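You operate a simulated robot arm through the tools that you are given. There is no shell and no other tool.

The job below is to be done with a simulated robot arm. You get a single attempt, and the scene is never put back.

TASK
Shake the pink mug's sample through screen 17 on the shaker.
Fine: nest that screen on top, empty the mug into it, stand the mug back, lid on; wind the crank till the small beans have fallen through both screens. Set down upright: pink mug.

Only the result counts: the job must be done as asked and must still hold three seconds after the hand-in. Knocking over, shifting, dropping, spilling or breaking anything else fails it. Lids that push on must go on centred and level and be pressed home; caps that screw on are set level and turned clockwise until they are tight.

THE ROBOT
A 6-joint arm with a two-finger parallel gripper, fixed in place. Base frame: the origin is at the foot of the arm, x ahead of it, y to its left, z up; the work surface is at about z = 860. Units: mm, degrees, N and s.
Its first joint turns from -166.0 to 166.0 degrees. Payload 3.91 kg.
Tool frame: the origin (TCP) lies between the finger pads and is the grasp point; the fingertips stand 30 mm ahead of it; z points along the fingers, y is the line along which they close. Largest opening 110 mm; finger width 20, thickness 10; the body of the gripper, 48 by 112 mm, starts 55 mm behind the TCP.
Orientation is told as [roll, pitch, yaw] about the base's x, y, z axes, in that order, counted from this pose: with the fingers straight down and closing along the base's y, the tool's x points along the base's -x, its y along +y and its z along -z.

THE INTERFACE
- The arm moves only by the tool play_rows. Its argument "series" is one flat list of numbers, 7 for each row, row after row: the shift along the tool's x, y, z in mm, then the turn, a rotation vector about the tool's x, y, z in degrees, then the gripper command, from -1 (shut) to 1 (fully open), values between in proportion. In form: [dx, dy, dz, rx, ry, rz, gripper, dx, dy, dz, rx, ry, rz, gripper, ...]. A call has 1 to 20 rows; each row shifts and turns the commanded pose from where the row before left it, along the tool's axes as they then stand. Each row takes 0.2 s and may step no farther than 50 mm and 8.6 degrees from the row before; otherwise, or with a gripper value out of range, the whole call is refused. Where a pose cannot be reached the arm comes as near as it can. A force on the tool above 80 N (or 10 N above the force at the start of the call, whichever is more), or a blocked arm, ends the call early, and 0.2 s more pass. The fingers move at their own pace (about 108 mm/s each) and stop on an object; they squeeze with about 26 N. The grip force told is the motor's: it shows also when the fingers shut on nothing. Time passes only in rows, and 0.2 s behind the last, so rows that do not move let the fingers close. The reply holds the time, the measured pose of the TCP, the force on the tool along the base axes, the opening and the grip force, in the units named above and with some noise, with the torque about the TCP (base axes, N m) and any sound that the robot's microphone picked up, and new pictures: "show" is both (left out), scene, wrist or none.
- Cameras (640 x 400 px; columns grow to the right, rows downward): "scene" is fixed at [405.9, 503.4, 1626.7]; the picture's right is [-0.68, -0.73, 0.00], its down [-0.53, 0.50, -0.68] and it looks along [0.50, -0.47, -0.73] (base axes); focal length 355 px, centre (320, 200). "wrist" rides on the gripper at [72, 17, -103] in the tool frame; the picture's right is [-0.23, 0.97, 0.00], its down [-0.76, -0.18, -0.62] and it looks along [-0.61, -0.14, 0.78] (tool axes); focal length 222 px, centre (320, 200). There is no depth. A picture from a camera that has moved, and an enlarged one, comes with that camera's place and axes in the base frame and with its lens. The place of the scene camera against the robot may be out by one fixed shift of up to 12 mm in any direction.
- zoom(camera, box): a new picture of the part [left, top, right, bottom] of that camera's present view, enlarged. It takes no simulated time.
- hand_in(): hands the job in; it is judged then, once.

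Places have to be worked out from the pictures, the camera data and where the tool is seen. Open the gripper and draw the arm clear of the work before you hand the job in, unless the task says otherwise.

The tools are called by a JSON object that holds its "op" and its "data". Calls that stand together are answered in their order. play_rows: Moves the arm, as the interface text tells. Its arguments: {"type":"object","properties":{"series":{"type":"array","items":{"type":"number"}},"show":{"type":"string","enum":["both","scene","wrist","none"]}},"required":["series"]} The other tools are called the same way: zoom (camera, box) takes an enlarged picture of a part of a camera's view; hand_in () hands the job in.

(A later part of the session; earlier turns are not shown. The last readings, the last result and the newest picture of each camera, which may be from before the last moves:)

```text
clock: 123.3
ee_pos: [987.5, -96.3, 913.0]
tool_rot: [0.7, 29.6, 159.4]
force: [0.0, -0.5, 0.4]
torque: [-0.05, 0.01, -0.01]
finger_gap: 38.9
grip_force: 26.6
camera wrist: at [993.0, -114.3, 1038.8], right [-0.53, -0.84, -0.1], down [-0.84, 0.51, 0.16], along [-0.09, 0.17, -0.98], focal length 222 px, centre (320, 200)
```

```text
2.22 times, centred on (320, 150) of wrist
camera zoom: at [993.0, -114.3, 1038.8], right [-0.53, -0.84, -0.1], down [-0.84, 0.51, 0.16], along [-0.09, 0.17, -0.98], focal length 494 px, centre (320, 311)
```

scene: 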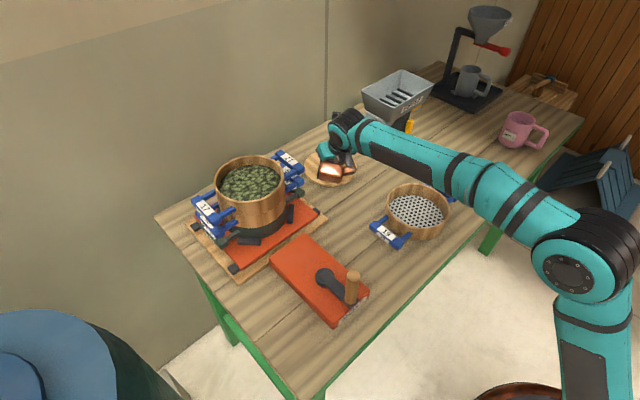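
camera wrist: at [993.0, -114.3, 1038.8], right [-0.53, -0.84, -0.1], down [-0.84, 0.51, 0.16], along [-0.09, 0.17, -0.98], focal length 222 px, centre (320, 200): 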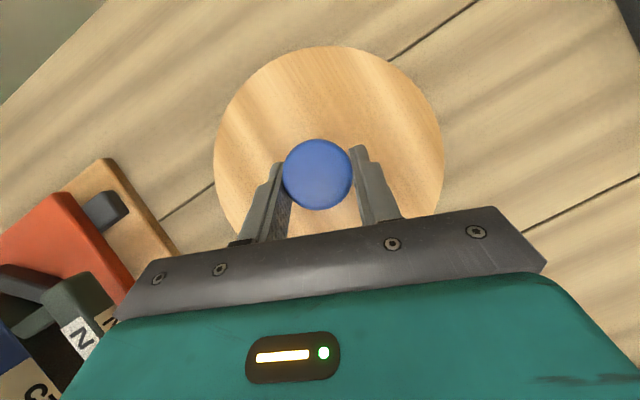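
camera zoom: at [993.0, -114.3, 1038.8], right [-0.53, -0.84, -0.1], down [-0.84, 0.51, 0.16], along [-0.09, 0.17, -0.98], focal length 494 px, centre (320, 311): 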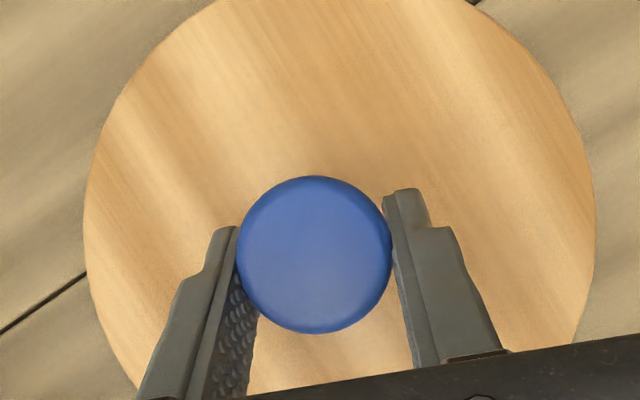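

Knob gripped (38.9 mm). I lift slowly and check that the lid stays level.

{"op": "play_rows", "data": {"series": [2.5, 0, -4.3, 0, 0, 0, -1, 4.9, 0, -8.7, 0, 0, 0, -1, 7.4, 0, -13, 0, 0, 0, -1, 0, 0, 0, 0, 0, 0, -1], "show": "both"}}

{"op": "zoom", "data": {"camera": "scene", "box": [290, 110, 370, 190]}}

{"op": "zoom", "data": {"camera": "wrist", "box": [200, 60, 440, 240]}}

```text
clock: 124.3
ee_pos: [986.7, -96.4, 943.3]
tool_rot: [0.8, 29.5, 159.4]
force: [-0.1, -0.9, -1.5]
torque: [0.01, 0.0, -0.01]
finger_gap: 38.6
grip_force: 26.1
camera wrist: at [992.4, -114.3, 1069.8], right [-0.53, -0.84, -0.1], down [-0.84, 0.51, 0.16], along [-0.09, 0.17, -0.98], focal length 222 px, centre (320, 200)
```

scene: 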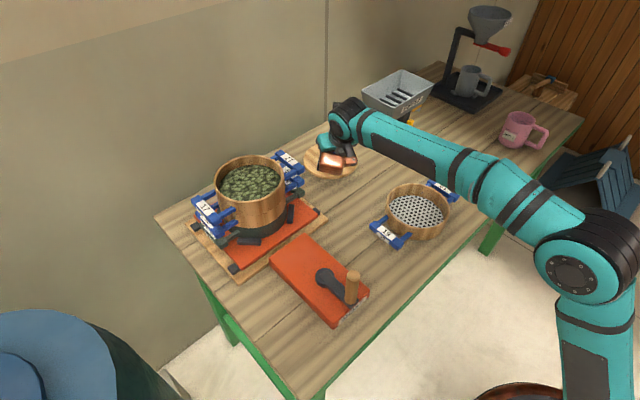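
wrist: 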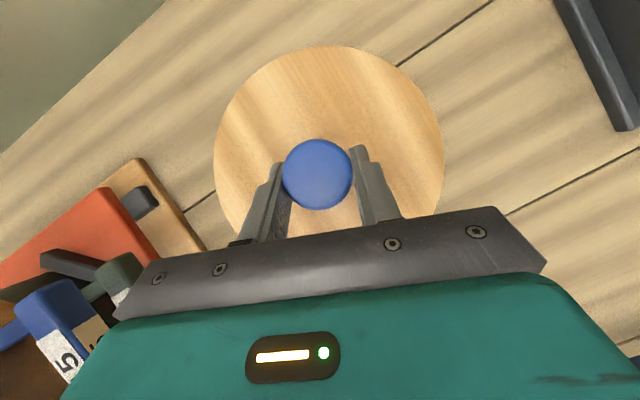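

```text
5.00 times, centred on (330, 150) of scene
camera zoom: at [405.9, 503.4, 1626.7], right [-0.68, -0.73, 0.0], down [-0.53, 0.5, -0.68], along [0.5, -0.47, -0.73], focal length 1776 px, centre (270, 450)
```

zoom: 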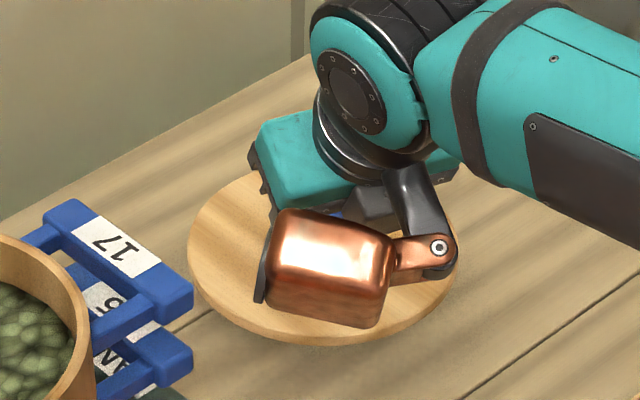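

```text
2.22 times, centred on (320, 150) of wrist
camera zoom: at [992.4, -114.3, 1069.8], right [-0.53, -0.84, -0.1], down [-0.84, 0.51, 0.16], along [-0.09, 0.17, -0.98], focal length 494 px, centre (320, 311)
```

zoom: 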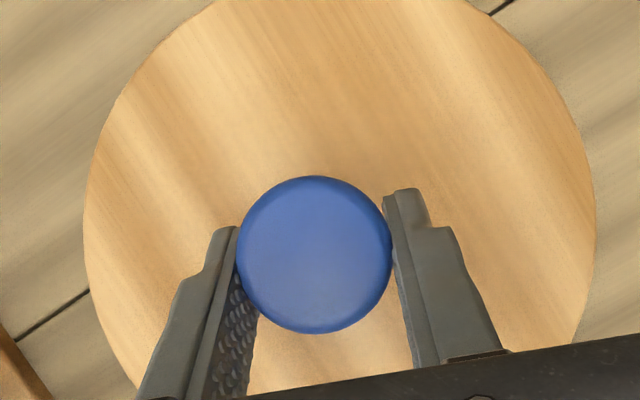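

The lid lifts level and the view is unchanged. The knob does not look exactly central on the disc, so I take a few enlarged views to measure the disc edge relative to the fingers.

{"op": "zoom", "data": {"camera": "wrist", "box": [200, 30, 330, 130]}}

{"op": "zoom", "data": {"camera": "wrist", "box": [320, 30, 450, 130]}}

{"op": "zoom", "data": {"camera": "wrist", "box": [200, 130, 330, 230]}}

{"op": "zoom", "data": {"camera": "wrist", "box": [330, 130, 460, 230]}}

```text
4.00 times, centred on (265, 80) of wrist
camera zoom: at [992.4, -114.3, 1069.8], right [-0.53, -0.84, -0.1], down [-0.84, 0.51, 0.16], along [-0.09, 0.17, -0.98], focal length 888 px, centre (540, 680)
```

zoom: 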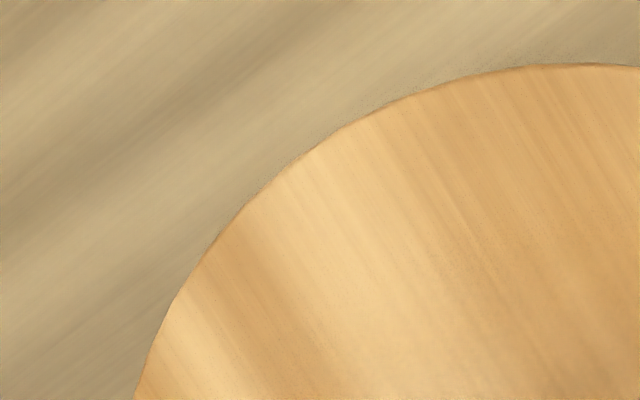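

```text
4.00 times, centred on (385, 80) of wrist
camera zoom: at [992.4, -114.3, 1069.8], right [-0.53, -0.84, -0.1], down [-0.84, 0.51, 0.16], along [-0.09, 0.17, -0.98], focal length 888 px, centre (60, 680)
```

zoom: 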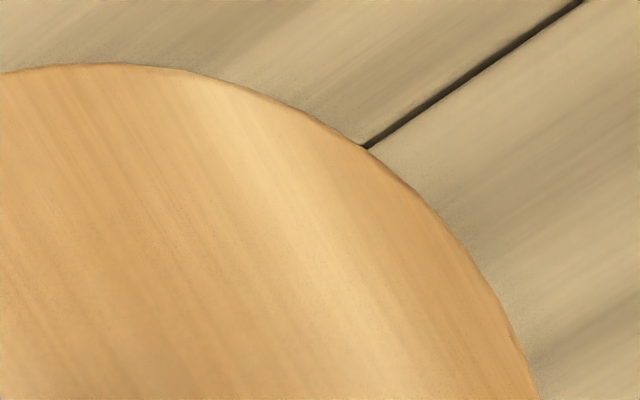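

```text
4.00 times, centred on (265, 180) of wrist
camera zoom: at [992.4, -114.3, 1069.8], right [-0.53, -0.84, -0.1], down [-0.84, 0.51, 0.16], along [-0.09, 0.17, -0.98], focal length 888 px, centre (540, 280)
```

zoom: 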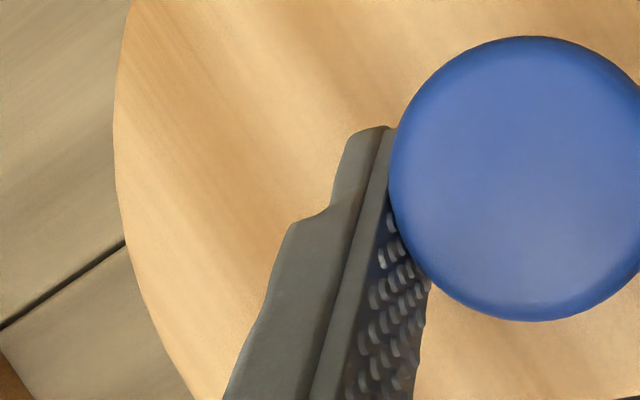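

```text
4.00 times, centred on (395, 180) of wrist
camera zoom: at [992.4, -114.3, 1069.8], right [-0.53, -0.84, -0.1], down [-0.84, 0.51, 0.16], along [-0.09, 0.17, -0.98], focal length 888 px, centre (20, 280)
```

zoom: 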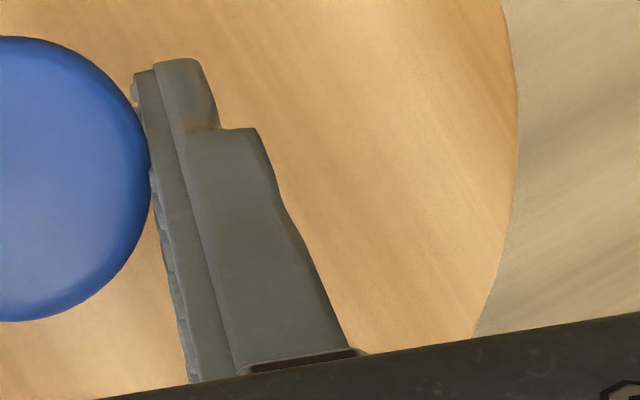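

Fitting the disc edge properly, the knob is in fact central: the lid axis lies about (+6.8, -3) mm from the TCP. I raise the lid to z≈1108.

{"op": "play_rows", "data": {"series": [8, 0.1, -14.2, 0, 0, 0, -1, 16.3, 0.3, -28.7, 0, 0, 0, -1, 16.3, 0.3, -28.7, 0, 0, 0, -1, 16.3, 0.3, -28.7, 0, 0, 0, -1, 16.3, 0.3, -28.7, 0, 0, 0, -1, 8, 0.1, -14.2, 0, 0, 0, -1, 0, 0, 0, 0, 0, 0, -1], "show": "both"}}

```text
clock: 125.9
ee_pos: [987.9, -97.0, 1107.2]
tool_rot: [0.8, 29.6, 159.4]
force: [0.0, 0.7, -2.0]
torque: [0.01, 0.04, -0.02]
finger_gap: 38.6
grip_force: 26.2
camera wrist: at [993.8, -114.1, 1234.1], right [-0.53, -0.84, -0.1], down [-0.84, 0.51, 0.16], along [-0.09, 0.17, -0.98], focal length 222 px, centre (320, 200)
```

scene: 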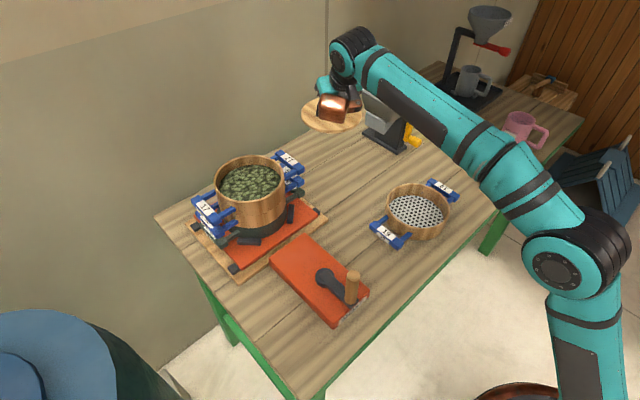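
wrist: 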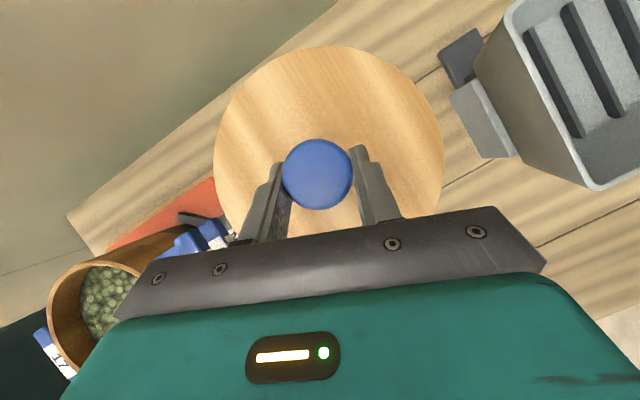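

The lid hangs level. I carry it across to above screen 17.

{"op": "play_rows", "data": {"series": [-6.8, -17.5, -4.05, 0, 0, 0, -1, -13.6, -35.1, -8.1, 0, 0, 0, -1, -13.6, -35.1, -8.1, 0, 0, 0, -1, -13.6, -35.1, -8.1, 0, 0, 0, -1, -13.6, -35.1, -8.1, 0, 0, 0, -1, -13.6, -35.1, -8.1, 0, 0, 0, -1, -13.6, -35.1, -8.1, 0, 0, 0, -1, -13.6, -35.1, -8.1, 0, 0, 0, -1, -6.8, -17.5, -4.05, 0, 0, 0, -1, 0, 0, 0, 0, 0, 0, -1], "show": "both"}}

{"op": "zoom", "data": {"camera": "scene", "box": [190, 110, 320, 250]}}

{"op": "zoom", "data": {"camera": "wrist", "box": [190, 20, 470, 240]}}

```text
clock: 128.1
ee_pos: [970.7, 213.1, 1108.2]
tool_rot: [0.8, 29.6, 159.4]
force: [0.4, -1.1, -0.6]
torque: [0.02, 0.0, 0.03]
finger_gap: 38.5
grip_force: 26.0
camera wrist: at [976.0, 194.4, 1234.5], right [-0.53, -0.84, -0.1], down [-0.84, 0.51, 0.16], along [-0.09, 0.17, -0.98], focal length 222 px, centre (320, 200)
```

scene: 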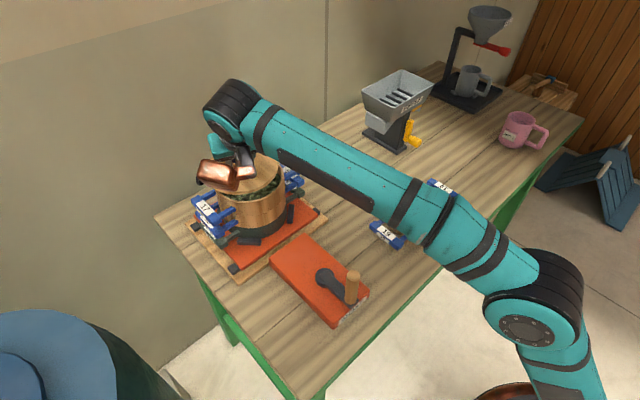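
wrist: 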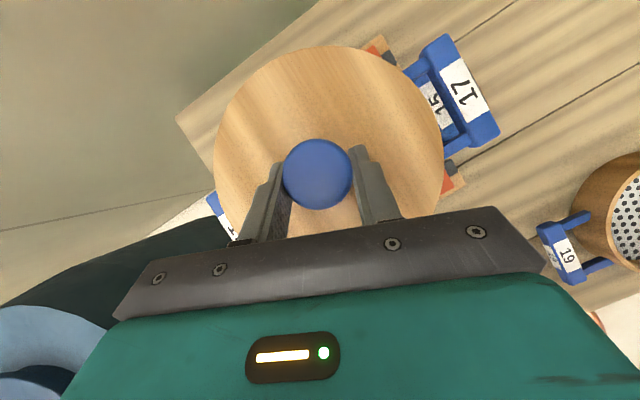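

```text
2.86 times, centred on (255, 180) of scene
camera zoom: at [405.9, 503.4, 1626.7], right [-0.68, -0.73, 0.0], down [-0.53, 0.5, -0.68], along [0.5, -0.47, -0.73], focal length 1015 px, centre (506, 257)
```

zoom: 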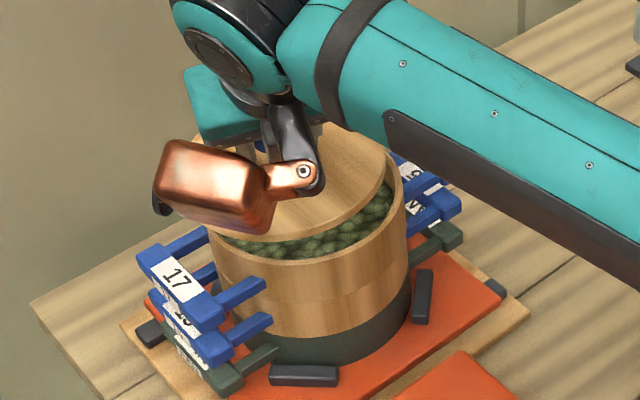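

```text
1.82 times, centred on (330, 130) of wrist
camera zoom: at [976.0, 194.4, 1234.5], right [-0.53, -0.84, -0.1], down [-0.84, 0.51, 0.16], along [-0.09, 0.17, -0.98], focal length 404 px, centre (302, 327)
```

zoom: 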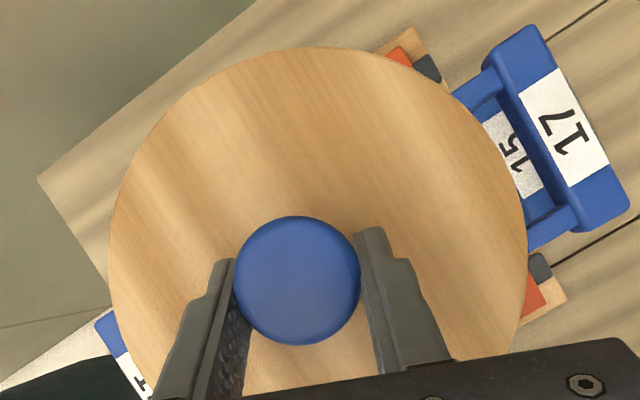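

The lid is above the screen. To check centring, I zoom in on both handles of 17, which stick out from under the lid in the wrist view.

{"op": "zoom", "data": {"camera": "wrist", "box": [385, 20, 515, 120]}}

{"op": "zoom", "data": {"camera": "wrist", "box": [385, 90, 515, 190]}}

{"op": "zoom", "data": {"camera": "wrist", "box": [170, 150, 300, 250]}}

{"op": "zoom", "data": {"camera": "scene", "box": [195, 140, 305, 240]}}

```text
4.00 times, centred on (450, 70) of wrist
camera zoom: at [976.0, 194.4, 1234.5], right [-0.53, -0.84, -0.1], down [-0.84, 0.51, 0.16], along [-0.09, 0.17, -0.98], focal length 888 px, centre (-200, 720)
```

zoom: 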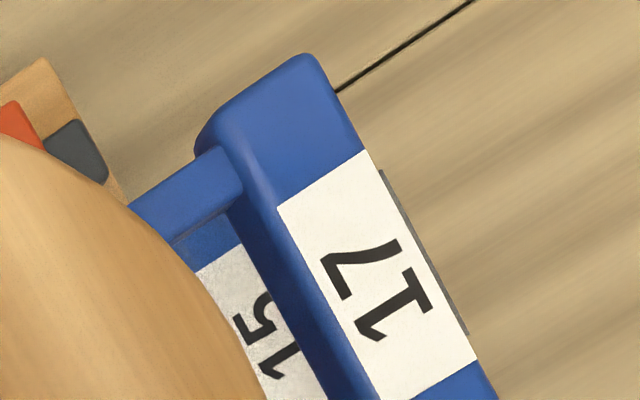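

```text
4.00 times, centred on (450, 140) of wrist
camera zoom: at [976.0, 194.4, 1234.5], right [-0.53, -0.84, -0.1], down [-0.84, 0.51, 0.16], along [-0.09, 0.17, -0.98], focal length 888 px, centre (-200, 440)
```

zoom: 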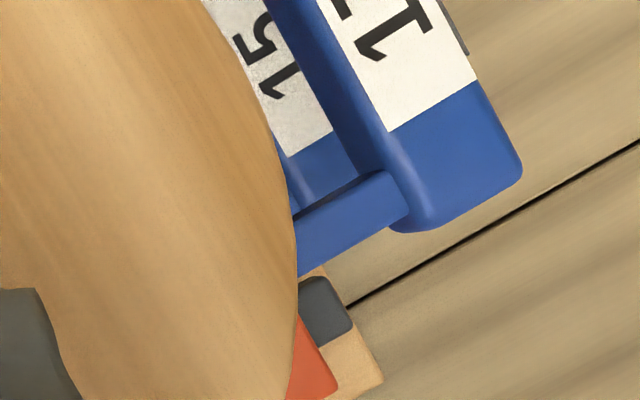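

```text
4.00 times, centred on (235, 200) of wrist
camera zoom: at [976.0, 194.4, 1234.5], right [-0.53, -0.84, -0.1], down [-0.84, 0.51, 0.16], along [-0.09, 0.17, -0.98], focal length 888 px, centre (660, 200)
```

zoom: 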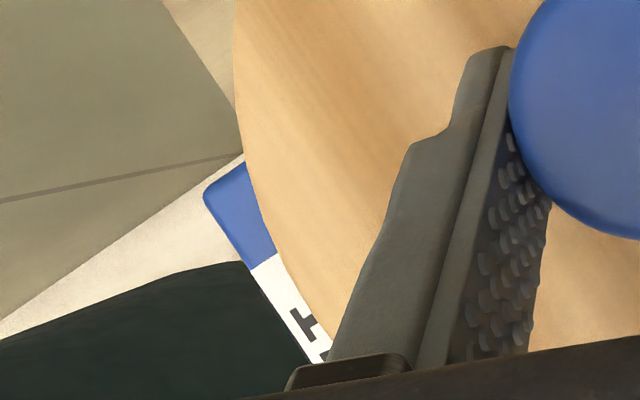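

```text
4.00 times, centred on (250, 190) of scene
camera zoom: at [405.9, 503.4, 1626.7], right [-0.68, -0.73, 0.0], down [-0.53, 0.5, -0.68], along [0.5, -0.47, -0.73], focal length 1421 px, centre (600, 240)
```

zoom: 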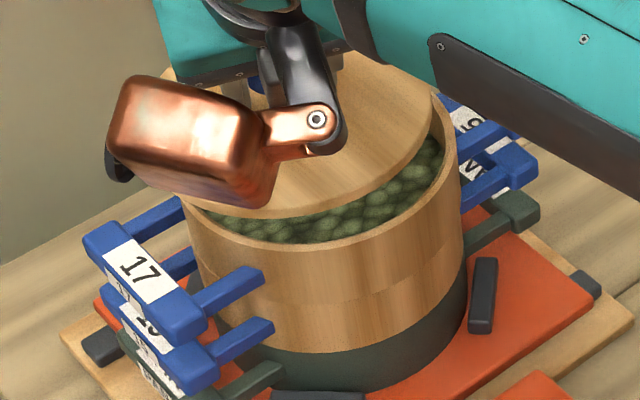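

Both cameras agree that screen 17's true centre is about (972, 200.5), so the lid must shift by about (-5.4, -10.2) mm. I apply this and lower to ~12 mm above the rim for a second check.

{"op": "play_rows", "data": {"series": [-0.6, 5.7, -0.3, 0, 0, 0, -1, -0.7, 5.7, -0.3, 0, 0, 0, -1, -3.7, 0, 6.5, 0, 0, 0, -1, -3.7, -0.1, 6.5, 0, 0, 0, -1, 0, 0, 0, 0, 0, 0, -1], "show": "both"}}

{"op": "zoom", "data": {"camera": "scene", "box": [205, 140, 295, 220]}}

{"op": "zoom", "data": {"camera": "wrist", "box": [385, 20, 545, 140]}}

{"op": "zoom", "data": {"camera": "wrist", "box": [170, 150, 300, 250]}}

```text
clock: 129.3
ee_pos: [964.5, 202.7, 1092.0]
tool_rot: [0.8, 29.5, 159.4]
force: [0.0, 0.4, -0.8]
torque: [0.01, 0.01, 0.01]
finger_gap: 38.8
grip_force: 25.8
camera wrist: at [969.8, 184.1, 1218.4], right [-0.53, -0.84, -0.1], down [-0.84, 0.51, 0.16], along [-0.09, 0.17, -0.98], focal length 222 px, centre (320, 200)
```

scene: 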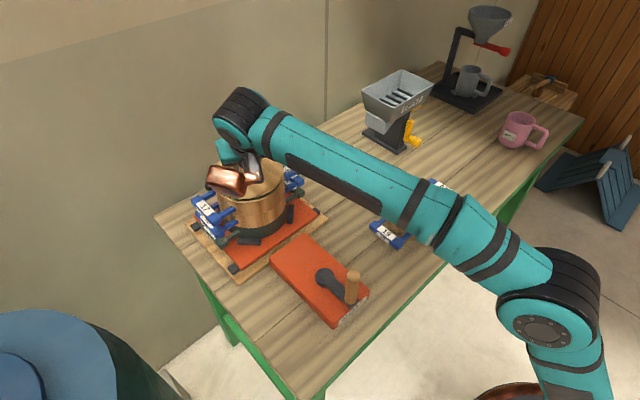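
wrist: 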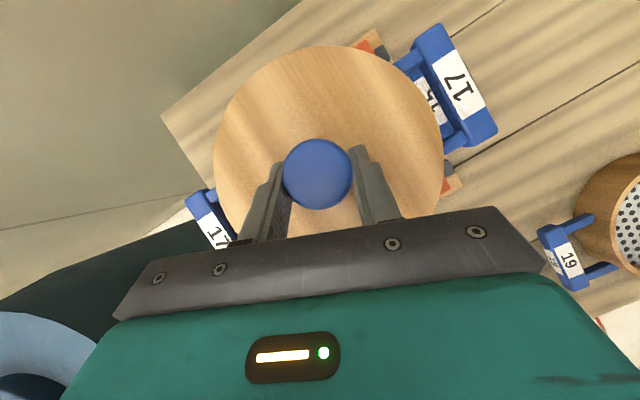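

```text
5.00 times, centred on (250, 180) of scene
camera zoom: at [405.9, 503.4, 1626.7], right [-0.68, -0.73, 0.0], down [-0.53, 0.5, -0.68], along [0.5, -0.47, -0.73], focal length 1776 px, centre (670, 300)
```

zoom: 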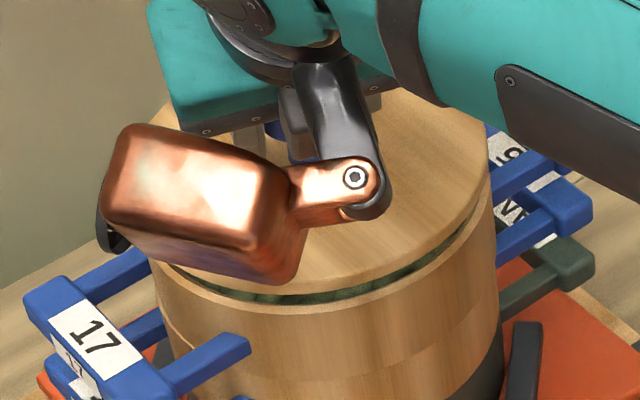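

```text
3.33 times, centred on (465, 80) of wrist
camera zoom: at [969.8, 184.1, 1218.4], right [-0.53, -0.84, -0.1], down [-0.84, 0.51, 0.16], along [-0.09, 0.17, -0.98], focal length 740 px, centre (-163, 600)
```

zoom: 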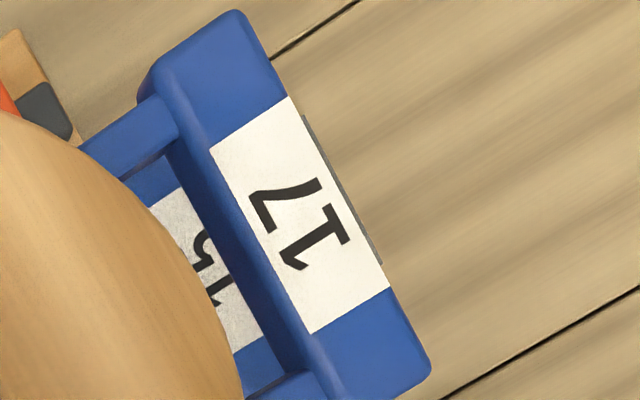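

```text
4.00 times, centred on (235, 200) of wrist
camera zoom: at [969.8, 184.1, 1218.4], right [-0.53, -0.84, -0.1], down [-0.84, 0.51, 0.16], along [-0.09, 0.17, -0.98], focal length 888 px, centre (660, 200)
```

zoom: 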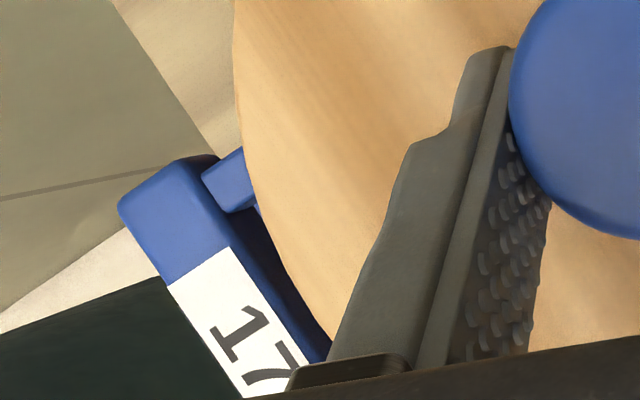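

The lid is now within ~1 mm of concentric in both views. I make the last sub-millimetre correction and lower 8 mm.

{"op": "play_rows", "data": {"series": [0.4, -0.7, 0.2, 0, 0, 0, -1, -2, 0, 3.5, 0, 0, 0, -1, -2, 0, 3.5, 0, 0, 0, -1, 0, 0, 0, 0, 0, 0, -1], "show": "none"}}

{"op": "zoom", "data": {"camera": "scene", "box": [205, 140, 295, 220]}}

{"op": "zoom", "data": {"camera": "wrist", "box": [190, 20, 530, 240]}}

```text
clock: 130.3
ee_pos: [965.9, 202.9, 1085.2]
tool_rot: [0.8, 29.6, 159.4]
force: [-0.6, 0.3, -2.1]
torque: [0.0, -0.02, -0.02]
finger_gap: 38.8
grip_force: 26.0
```

```text
5.00 times, centred on (250, 180) of scene
camera zoom: at [405.9, 503.4, 1626.7], right [-0.68, -0.73, 0.0], down [-0.53, 0.5, -0.68], along [0.5, -0.47, -0.73], focal length 1776 px, centre (670, 300)
```

zoom: 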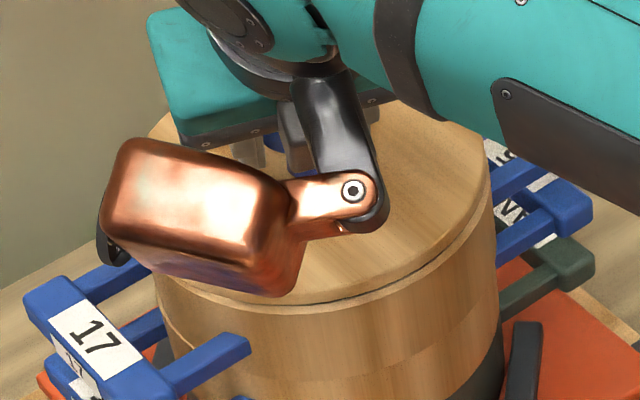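

```text
1.82 times, centred on (360, 130) of wrist
camera zoom: at [971.6, 184.9, 1210.9], right [-0.53, -0.84, -0.1], down [-0.84, 0.51, 0.16], along [-0.09, 0.17, -0.98], focal length 404 px, centre (247, 327)
```

zoom: 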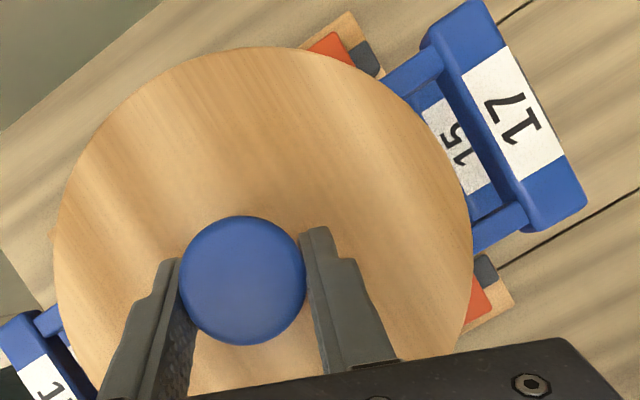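

The gap around the lid is small and even. I lower in 2 mm steps watching for contact.

{"op": "play_rows", "data": {"series": [-1, 0, 1.75, 0, 0, 0, -1, 0, 0, 0, 0, 0, 0, -1], "show": "none"}}

{"op": "play_rows", "data": {"series": [-1, 0, 1.75, 0, 0, 0, -1, 0, 0, 0, 0, 0, 0, -1], "show": "none"}}

{"op": "zoom", "data": {"camera": "scene", "box": [205, 140, 295, 220]}}

```text
clock: 130.9
ee_pos: [966.2, 203.8, 1082.4]
tool_rot: [0.9, 29.6, 159.4]
force: [0.1, -0.2, -1.3]
torque: [0.0, -0.01, 0.0]
finger_gap: 38.9
grip_force: 25.9
```

```text
clock: 131.5
ee_pos: [965.9, 203.4, 1080.8]
tool_rot: [0.9, 29.6, 159.4]
force: [-0.3, -0.5, -1.4]
torque: [0.03, 0.02, -0.03]
finger_gap: 39.1
grip_force: 25.9
```

```text
5.00 times, centred on (250, 180) of scene
camera zoom: at [405.9, 503.4, 1626.7], right [-0.68, -0.73, 0.0], down [-0.53, 0.5, -0.68], along [0.5, -0.47, -0.73], focal length 1776 px, centre (670, 300)
```

zoom: 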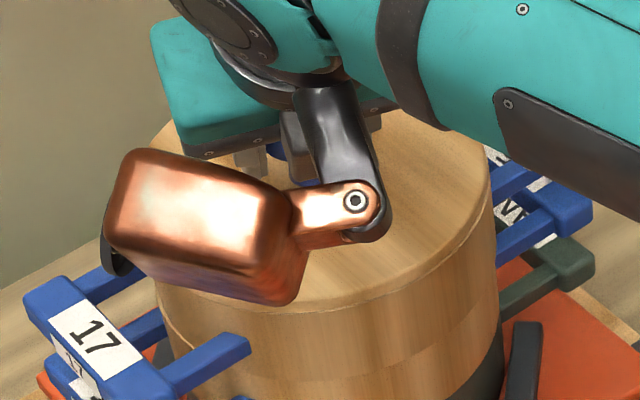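

Still no contact force; the lid edge is right at the rim. I continue in small steps.

{"op": "play_rows", "data": {"series": [-0.75, 0, 1.3, 0, 0, 0, -1, 0, 0, 0, 0, 0, 0, -1], "show": "none"}}

{"op": "play_rows", "data": {"series": [-0.75, 0, 1.3, 0, 0, 0, -1, 0, 0, 0, 0, 0, 0, -1], "show": "none"}}

{"op": "play_rows", "data": {"series": [-0.75, 0, 1.3, 0, 0, 0, -1, 0, 0, 0, 0, 0, 0, -1], "show": "wrist"}}

{"op": "zoom", "data": {"camera": "scene", "box": [205, 140, 295, 220]}}

```text
clock: 132.1
ee_pos: [964.9, 204.0, 1078.4]
tool_rot: [0.6, 29.7, 159.4]
force: [0.2, 0.8, 0.3]
torque: [-0.15, 0.04, -0.02]
finger_gap: 38.6
grip_force: 26.1
```

```text
clock: 132.7
ee_pos: [963.6, 201.9, 1078.2]
tool_rot: [0.8, 29.8, 159.4]
force: [5.6, -0.4, 19.6]
torque: [-0.07, -0.19, -0.1]
finger_gap: 38.7
grip_force: 26.5
```

```text
clock: 133.3
ee_pos: [964.8, 201.8, 1075.7]
tool_rot: [0.7, 29.7, 159.4]
force: [5.9, -0.6, 20.0]
torque: [-0.09, -0.21, -0.05]
finger_gap: 38.8
grip_force: 26.0
camera wrist: at [969.2, 184.2, 1202.0], right [-0.53, -0.84, -0.1], down [-0.84, 0.51, 0.16], along [-0.08, 0.17, -0.98], focal length 222 px, centre (320, 200)
```

wrist: 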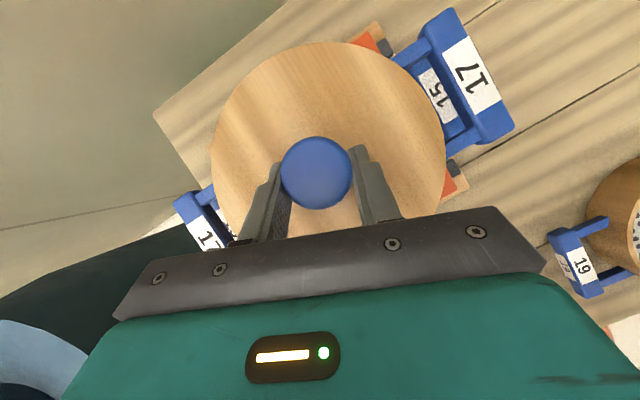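

```text
5.00 times, centred on (250, 180) of scene
camera zoom: at [405.9, 503.4, 1626.7], right [-0.68, -0.73, 0.0], down [-0.53, 0.5, -0.68], along [0.5, -0.47, -0.73], focal length 1776 px, centre (670, 300)
```

zoom: 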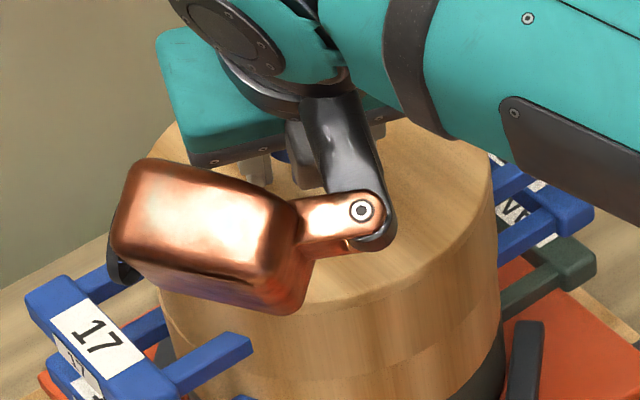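

The lid is now seated on the rim with ~20 N of press. I open the gripper and back off along the tool axis to inspect how it sits.

{"op": "play_rows", "data": {"series": [0, 0, 0, 0, 0, 0, -0.2, 0, 0, 0, 0, 0, 0, 0.0, 0, 0, 0, 0, 0, 0, 0.0, 0, 0, -15, 0, 0, 0, 0.0, 0, 0, -30, 0, 0, 0, 0.0, 0, 0, -30, 0, 0, 0, 0.0, 0, 0, -30, 0, 0, 0, 0.0, 0, 0, 0, 0, 0, 0, 0.0], "show": "both"}}

{"op": "zoom", "data": {"camera": "scene", "box": [190, 120, 320, 250]}}

{"op": "zoom", "data": {"camera": "wrist", "box": [190, 0, 510, 240]}}

```text
clock: 135.1
ee_pos: [917.8, 222.1, 1166.2]
tool_rot: [0.7, 29.6, 159.4]
force: [0.8, 0.0, 0.4]
torque: [0.01, -0.01, -0.02]
finger_gap: 55.0
grip_force: 0.0
camera wrist: at [923.0, 204.2, 1291.8], right [-0.53, -0.84, -0.1], down [-0.84, 0.51, 0.16], along [-0.09, 0.17, -0.98], focal length 222 px, centre (320, 200)
```

scene: 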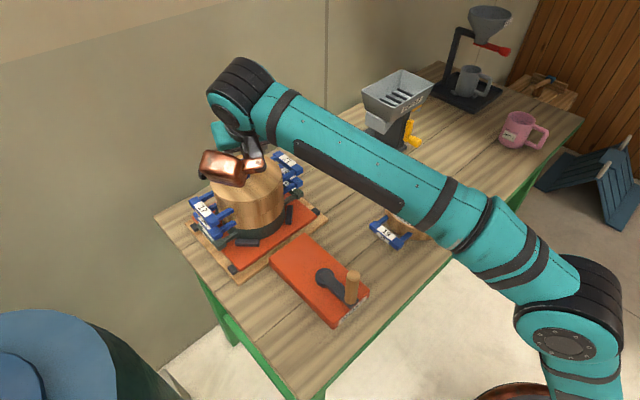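
wrist: 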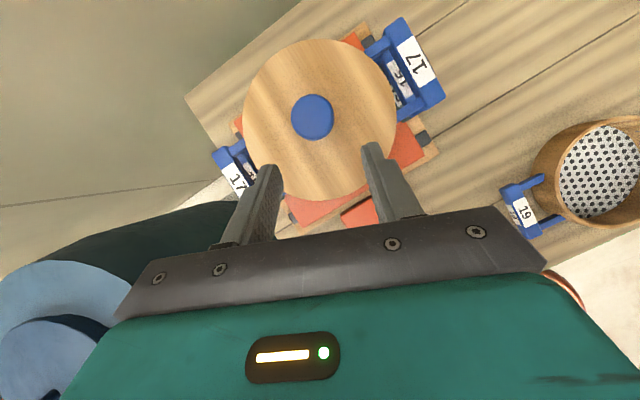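

```text
3.08 times, centred on (255, 185) of scene
camera zoom: at [405.9, 503.4, 1626.7], right [-0.68, -0.73, 0.0], down [-0.53, 0.5, -0.68], along [0.5, -0.47, -0.73], focal length 1093 px, centre (520, 246)
```

zoom: 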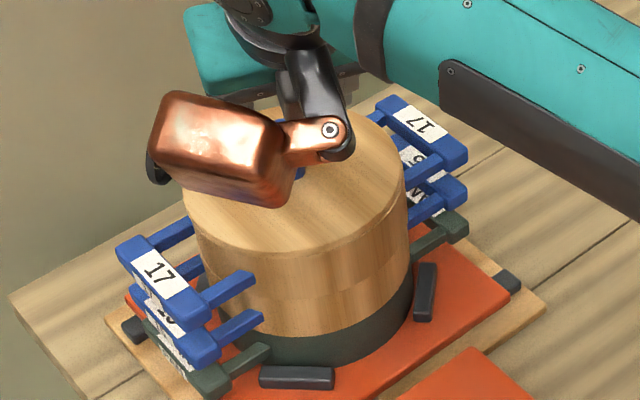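

```text
1.67 times, centred on (350, 120) of wrist
camera zoom: at [923.0, 204.2, 1291.8], right [-0.53, -0.84, -0.1], down [-0.84, 0.51, 0.16], along [-0.09, 0.17, -0.98], focal length 370 px, centre (270, 333)
```

zoom: 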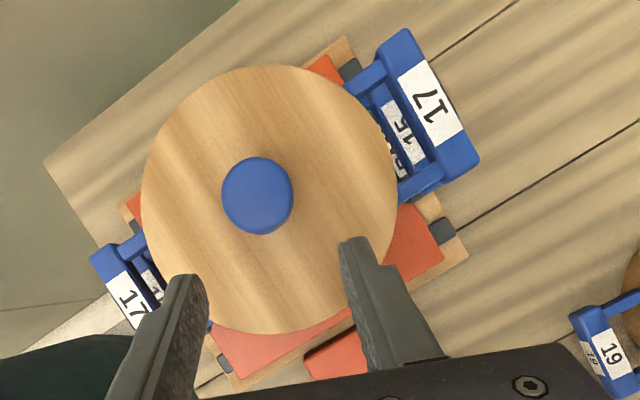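

The lid looks flush. I take closer zooms to verify its centring and level before pressing it home.

{"op": "zoom", "data": {"camera": "wrist", "box": [360, 0, 460, 120]}}

{"op": "zoom", "data": {"camera": "wrist", "box": [200, 100, 330, 210]}}

{"op": "zoom", "data": {"camera": "scene", "box": [210, 150, 300, 240]}}

```text
3.33 times, centred on (410, 60) of wrist
camera zoom: at [923.0, 204.2, 1291.8], right [-0.53, -0.84, -0.1], down [-0.84, 0.51, 0.16], along [-0.09, 0.17, -0.98], focal length 740 px, centre (20, 667)
```

zoom: 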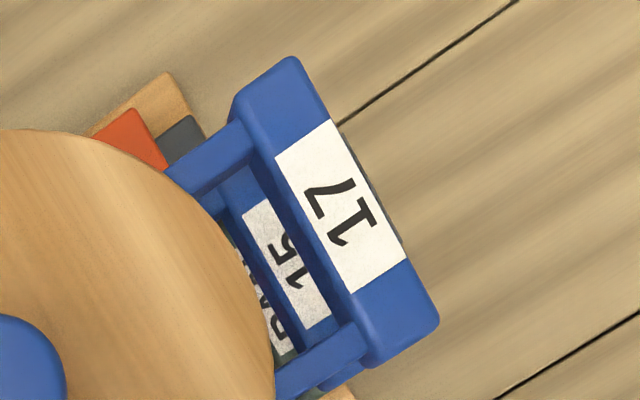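

```text
3.64 times, centred on (265, 155) of wrist
camera zoom: at [923.0, 204.2, 1291.8], right [-0.53, -0.84, -0.1], down [-0.84, 0.51, 0.16], along [-0.09, 0.17, -0.98], focal length 808 px, centre (520, 364)
```

zoom: 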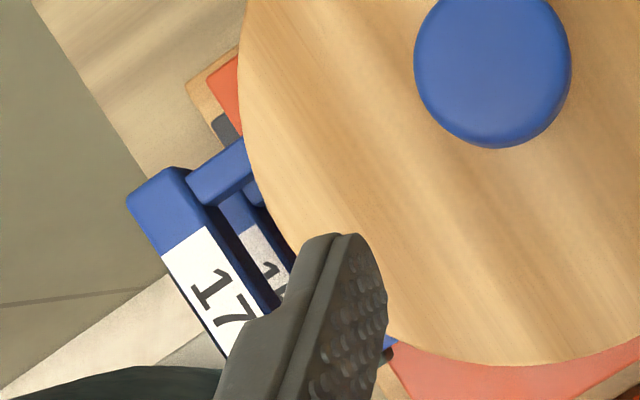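

```text
4.44 times, centred on (255, 195) of scene
camera zoom: at [405.9, 503.4, 1626.7], right [-0.68, -0.73, 0.0], down [-0.53, 0.5, -0.68], along [0.5, -0.47, -0.73], focal length 1579 px, centre (609, 222)
```

zoom: 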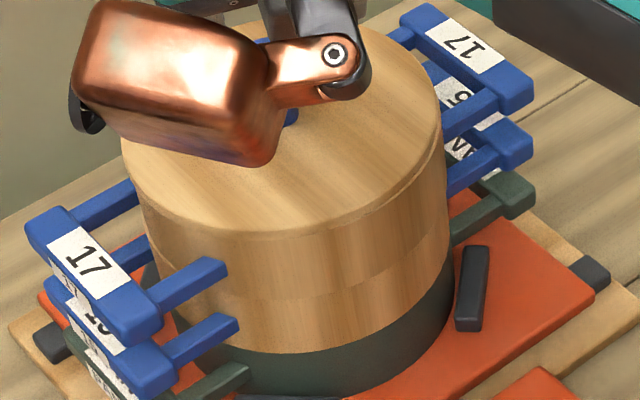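

The lid is concentric with screen 17 to within 1 mm (lid at ≈(973.4, 206.8), ring ≈(972.6, 206.7)) and level. To press it home, I close the fingers and bring them above the knob.

{"op": "play_rows", "data": {"series": [0, 0, 0, 0, 0, 0, -1, 0, 0, 0, 0, 0, 0, -1, 12.3, -2.5, 30.8, 0, 0, 0, -1, 12.3, -2.6, 30.9, 0, 0, 0, -1, 0, 0, 0, 0, 0, 0, -1], "show": "both"}}

{"op": "zoom", "data": {"camera": "wrist", "box": [190, 20, 510, 240]}}

```text
clock: 136.3
ee_pos: [965.7, 206.5, 1121.0]
tool_rot: [0.8, 29.6, 159.5]
force: [-0.1, 0.9, -0.3]
torque: [0.01, -0.02, 0.02]
finger_gap: 0.2
grip_force: 26.5
camera wrist: at [971.0, 187.7, 1246.9], right [-0.53, -0.84, -0.1], down [-0.84, 0.51, 0.16], along [-0.09, 0.17, -0.98], focal length 222 px, centre (320, 200)
```

scene: 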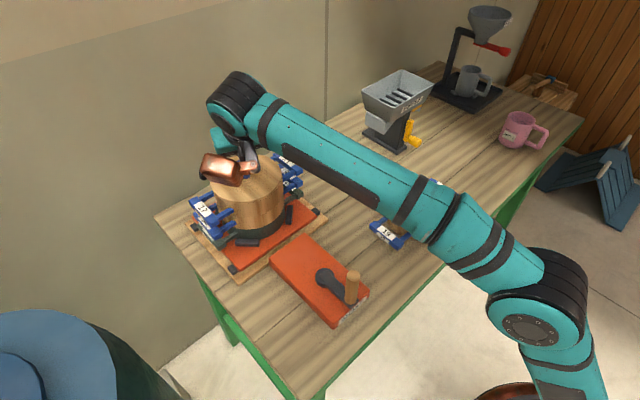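
wrist: 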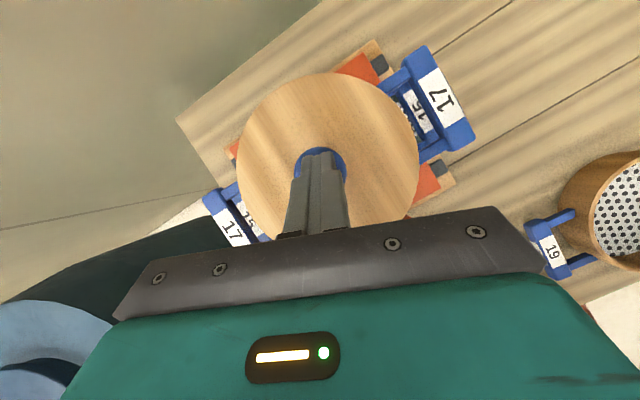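

```text
1.82 times, centred on (350, 130) of wrist
camera zoom: at [971.0, 187.7, 1246.9], right [-0.53, -0.84, -0.1], down [-0.84, 0.51, 0.16], along [-0.09, 0.17, -0.98], focal length 404 px, centre (266, 327)
```

zoom: 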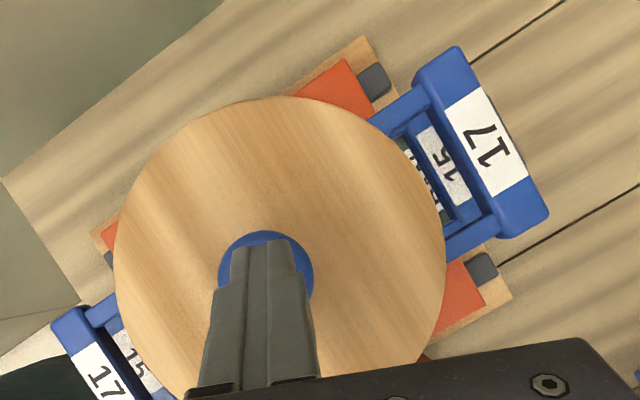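

The closed fingertips are over the knob (≈3 mm from its axis). I lower to contact and press gently, watching the force.

{"op": "play_rows", "data": {"series": [-3, 0, 5.2, 0, 0, 0, -1, -3, 0, 5.2, 0, 0, 0, -1, 0, 0, 0, 0, 0, 0, -1], "show": "none"}}

{"op": "play_rows", "data": {"series": [-1, 0, 1.75, 0, 0, 0, -1, 0, 0, 0, 0, 0, 0, -1], "show": "none"}}

{"op": "play_rows", "data": {"series": [-1, 0, 1.75, 0, 0, 0, -1, 0, 0, 0, 0, 0, 0, -1], "show": "none"}}

```text
clock: 137.1
ee_pos: [964.8, 204.7, 1115.6]
tool_rot: [0.5, 29.8, 159.3]
force: [7.6, 0.5, 28.2]
torque: [-0.05, -0.42, 0.0]
finger_gap: 0.0
grip_force: 25.6
```

```text
clock: 137.7
ee_pos: [964.2, 206.0, 1114.3]
tool_rot: [0.4, 30.0, 159.3]
force: [19.3, -0.1, 56.5]
torque: [-0.1, -0.98, -0.05]
finger_gap: 0.3
grip_force: 25.7
```

```text
clock: 138.3
ee_pos: [964.2, 204.1, 1114.0]
tool_rot: [0.5, 29.9, 159.2]
force: [22.9, 0.7, 74.7]
torque: [-0.15, -1.24, -0.12]
finger_gap: 0.1
grip_force: 26.0
```

Contact came with firm force (≈75 N downward) and the lid didn't yield further. I look before backing off.

{"op": "zoom", "data": {"camera": "scene", "box": [200, 120, 310, 240]}}

{"op": "zoom", "data": {"camera": "wrist", "box": [190, 20, 510, 240]}}

```text
3.33 times, centred on (255, 180) of scene
camera zoom: at [405.9, 503.4, 1626.7], right [-0.68, -0.73, 0.0], down [-0.53, 0.5, -0.68], along [0.5, -0.47, -0.73], focal length 1184 px, centre (537, 267)
```

zoom: 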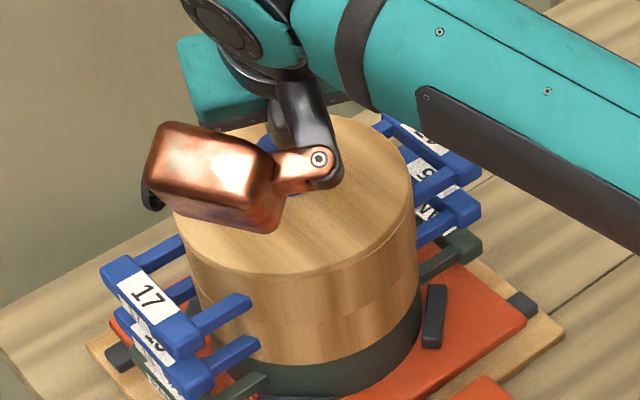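

```text
1.82 times, centred on (350, 130) of wrist
camera zoom: at [968.4, 186.5, 1240.5], right [-0.53, -0.84, -0.11], down [-0.84, 0.51, 0.16], along [-0.08, 0.17, -0.98], focal length 404 px, centre (266, 327)
```

zoom: 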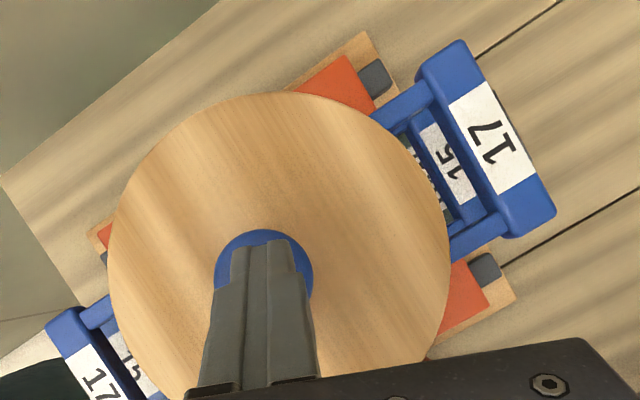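

The lid looks flush all round and took ~75 N without moving, so it is pressed home. I raise off the knob and back away.

{"op": "play_rows", "data": {"series": [3, 0, -5.2, 0, 0, 0, -1, 7.4, 0, -13, 0, 0, 0, -1, 0, 0, -30, 0, 0, 0, -1, 0, 0, -40, 0, 0, 0, -0.5, 0, 0, -40, 0, 0, 0, 0, 0, 0, -40, 0, 0, 0, 0.5, 0, 0, 0, 0, 0, 0, 1], "show": "both"}}

{"op": "zoom", "data": {"camera": "scene", "box": [190, 130, 310, 250]}}

{"op": "zoom", "data": {"camera": "scene", "box": [360, 60, 580, 260]}}

```text
clock: 139.9
ee_pos: [897.1, 234.7, 1260.8]
tool_rot: [0.8, 29.7, 159.5]
force: [0.0, 0.5, 0.0]
torque: [-0.04, 0.03, -0.02]
finger_gap: 110.0
grip_force: 0.2
camera wrist: at [902.6, 216.8, 1385.5], right [-0.53, -0.84, -0.1], down [-0.84, 0.51, 0.16], along [-0.09, 0.17, -0.98], focal length 222 px, centre (320, 200)
```

scene: 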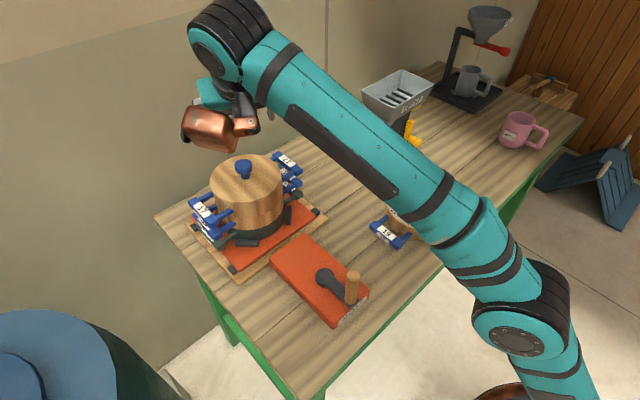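
wrist: 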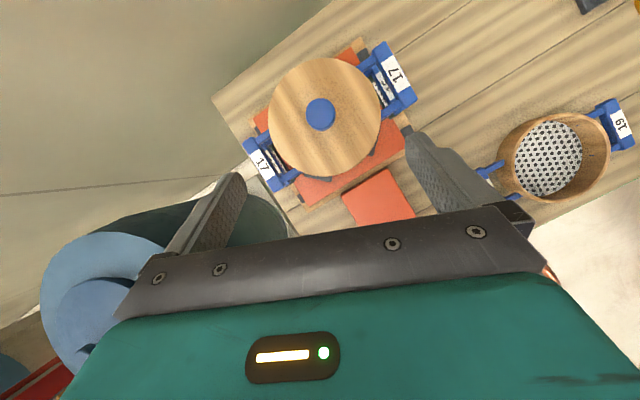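

```text
3.33 times, centred on (250, 190) of scene
camera zoom: at [405.9, 503.4, 1626.7], right [-0.68, -0.73, 0.0], down [-0.53, 0.5, -0.68], along [0.5, -0.47, -0.73], focal length 1184 px, centre (553, 233)
```

zoom: 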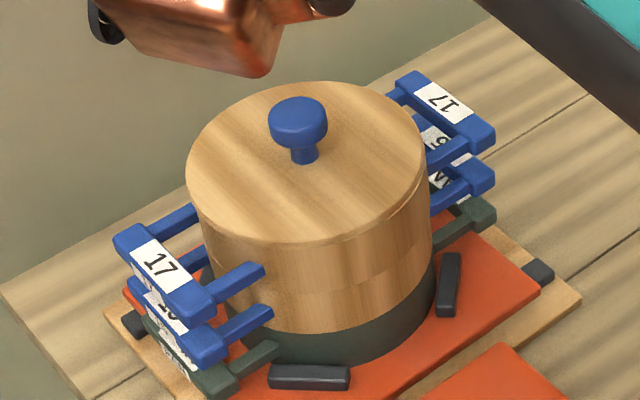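

```text
2.00 times, centred on (470, 160) of scene
camera zoom: at [405.9, 503.4, 1626.7], right [-0.68, -0.73, 0.0], down [-0.53, 0.5, -0.68], along [0.5, -0.47, -0.73], focal length 711 px, centre (20, 280)
```

zoom: 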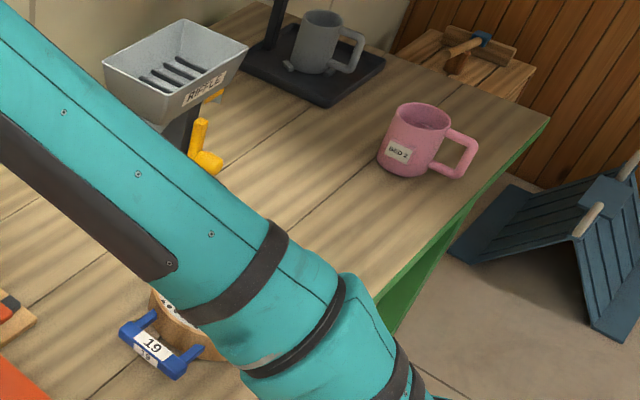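

The lid sits concentric and flush; the riffle and mug are where they should be. Now the crank: I move back toward it and turn the tool straight down with yaw 90°.

{"op": "play_rows", "data": {"series": [-35.9, 20.4, -6.4, 0, 0, 0, 1, -35.9, 20.4, -6.4, 0, 0, 0, 1, -35.9, 20.4, -6.4, 0, 0, 0, 1, -35.9, 20.4, -6.4, 0, 0, 0, 1, -35.9, 20.4, -6.4, 0, 0, 0, 1, 0, 0, 0, 0, -7.43, 0, 1, 0, 0, 0, 0, -7.43, 0, 1, 0, 0, 0, 0, -7.43, 0, 1, 0, 0, 0, 0, -7.43, 0, 1, 0, 0, 0, 0, 0, 7.72, 1, 0, 0, 0, 0, 0, 7.72, 1, 0, 0, 0, 0, 0, 7.72, 1, 0, 0, 0, 0, 0, 7.72, 1, 0, 0, 0, 0, 0, 7.72, 1, 0, 0, 0, 0, 0, 7.72, 1, 0, 0, 0, 0, 0, 7.72, 1, 0, 0, 0, 0, 0, 7.72, 1, 0, 0, 0, 0, 0, 7.72, 1, 0, 0, 0, 0, 0, 0, 1], "show": "both"}}

```text
clock: 143.9
ee_pos: [700.1, 200.9, 1201.3]
tool_rot: [0.3, 0.6, 89.4]
force: [0.3, 0.5, 0.1]
torque: [0.0, 0.02, -0.01]
finger_gap: 110.1
grip_force: 0.1
camera wrist: at [683.2, 129.8, 1305.2], right [-0.97, 0.24, 0.0], down [0.19, 0.77, 0.61], along [0.14, 0.6, -0.79], focal length 222 px, centre (320, 200)
```

scene: 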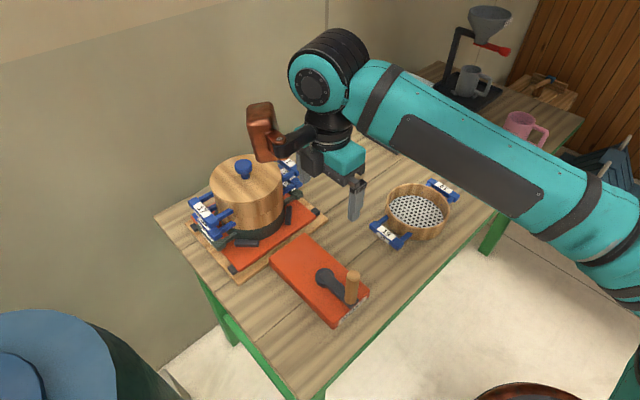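
wrist: 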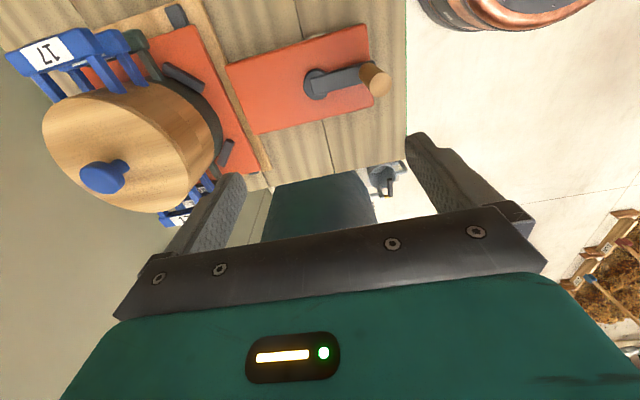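

The crank is visible in the upper part of the view. I zoom to locate its pivot and knob.

{"op": "zoom", "data": {"camera": "wrist", "box": [220, 10, 420, 150]}}

{"op": "zoom", "data": {"camera": "scene", "box": [260, 220, 390, 340]}}

```text
2.86 times, centred on (320, 80) of wrist
camera zoom: at [683.2, 129.8, 1305.2], right [-0.97, 0.24, 0.0], down [0.19, 0.77, 0.61], along [0.14, 0.6, -0.79], focal length 635 px, centre (320, 543)
```

zoom: 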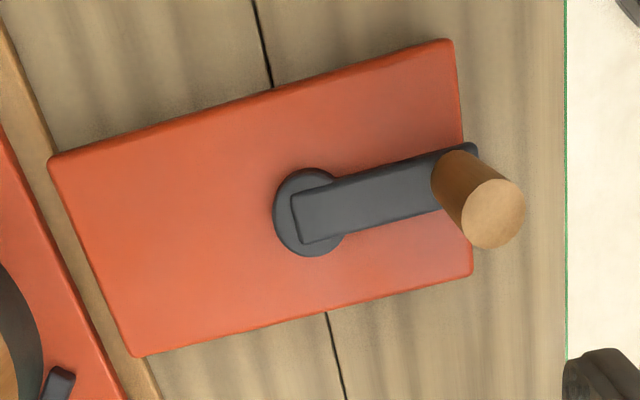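

```text
3.33 times, centred on (325, 280) of scene
camera zoom: at [405.9, 503.4, 1626.7], right [-0.68, -0.73, 0.0], down [-0.53, 0.5, -0.68], along [0.5, -0.47, -0.73], focal length 1184 px, centre (303, -67)
```

zoom: 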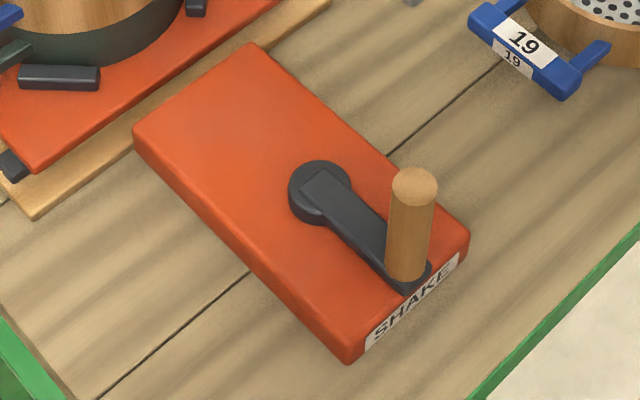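

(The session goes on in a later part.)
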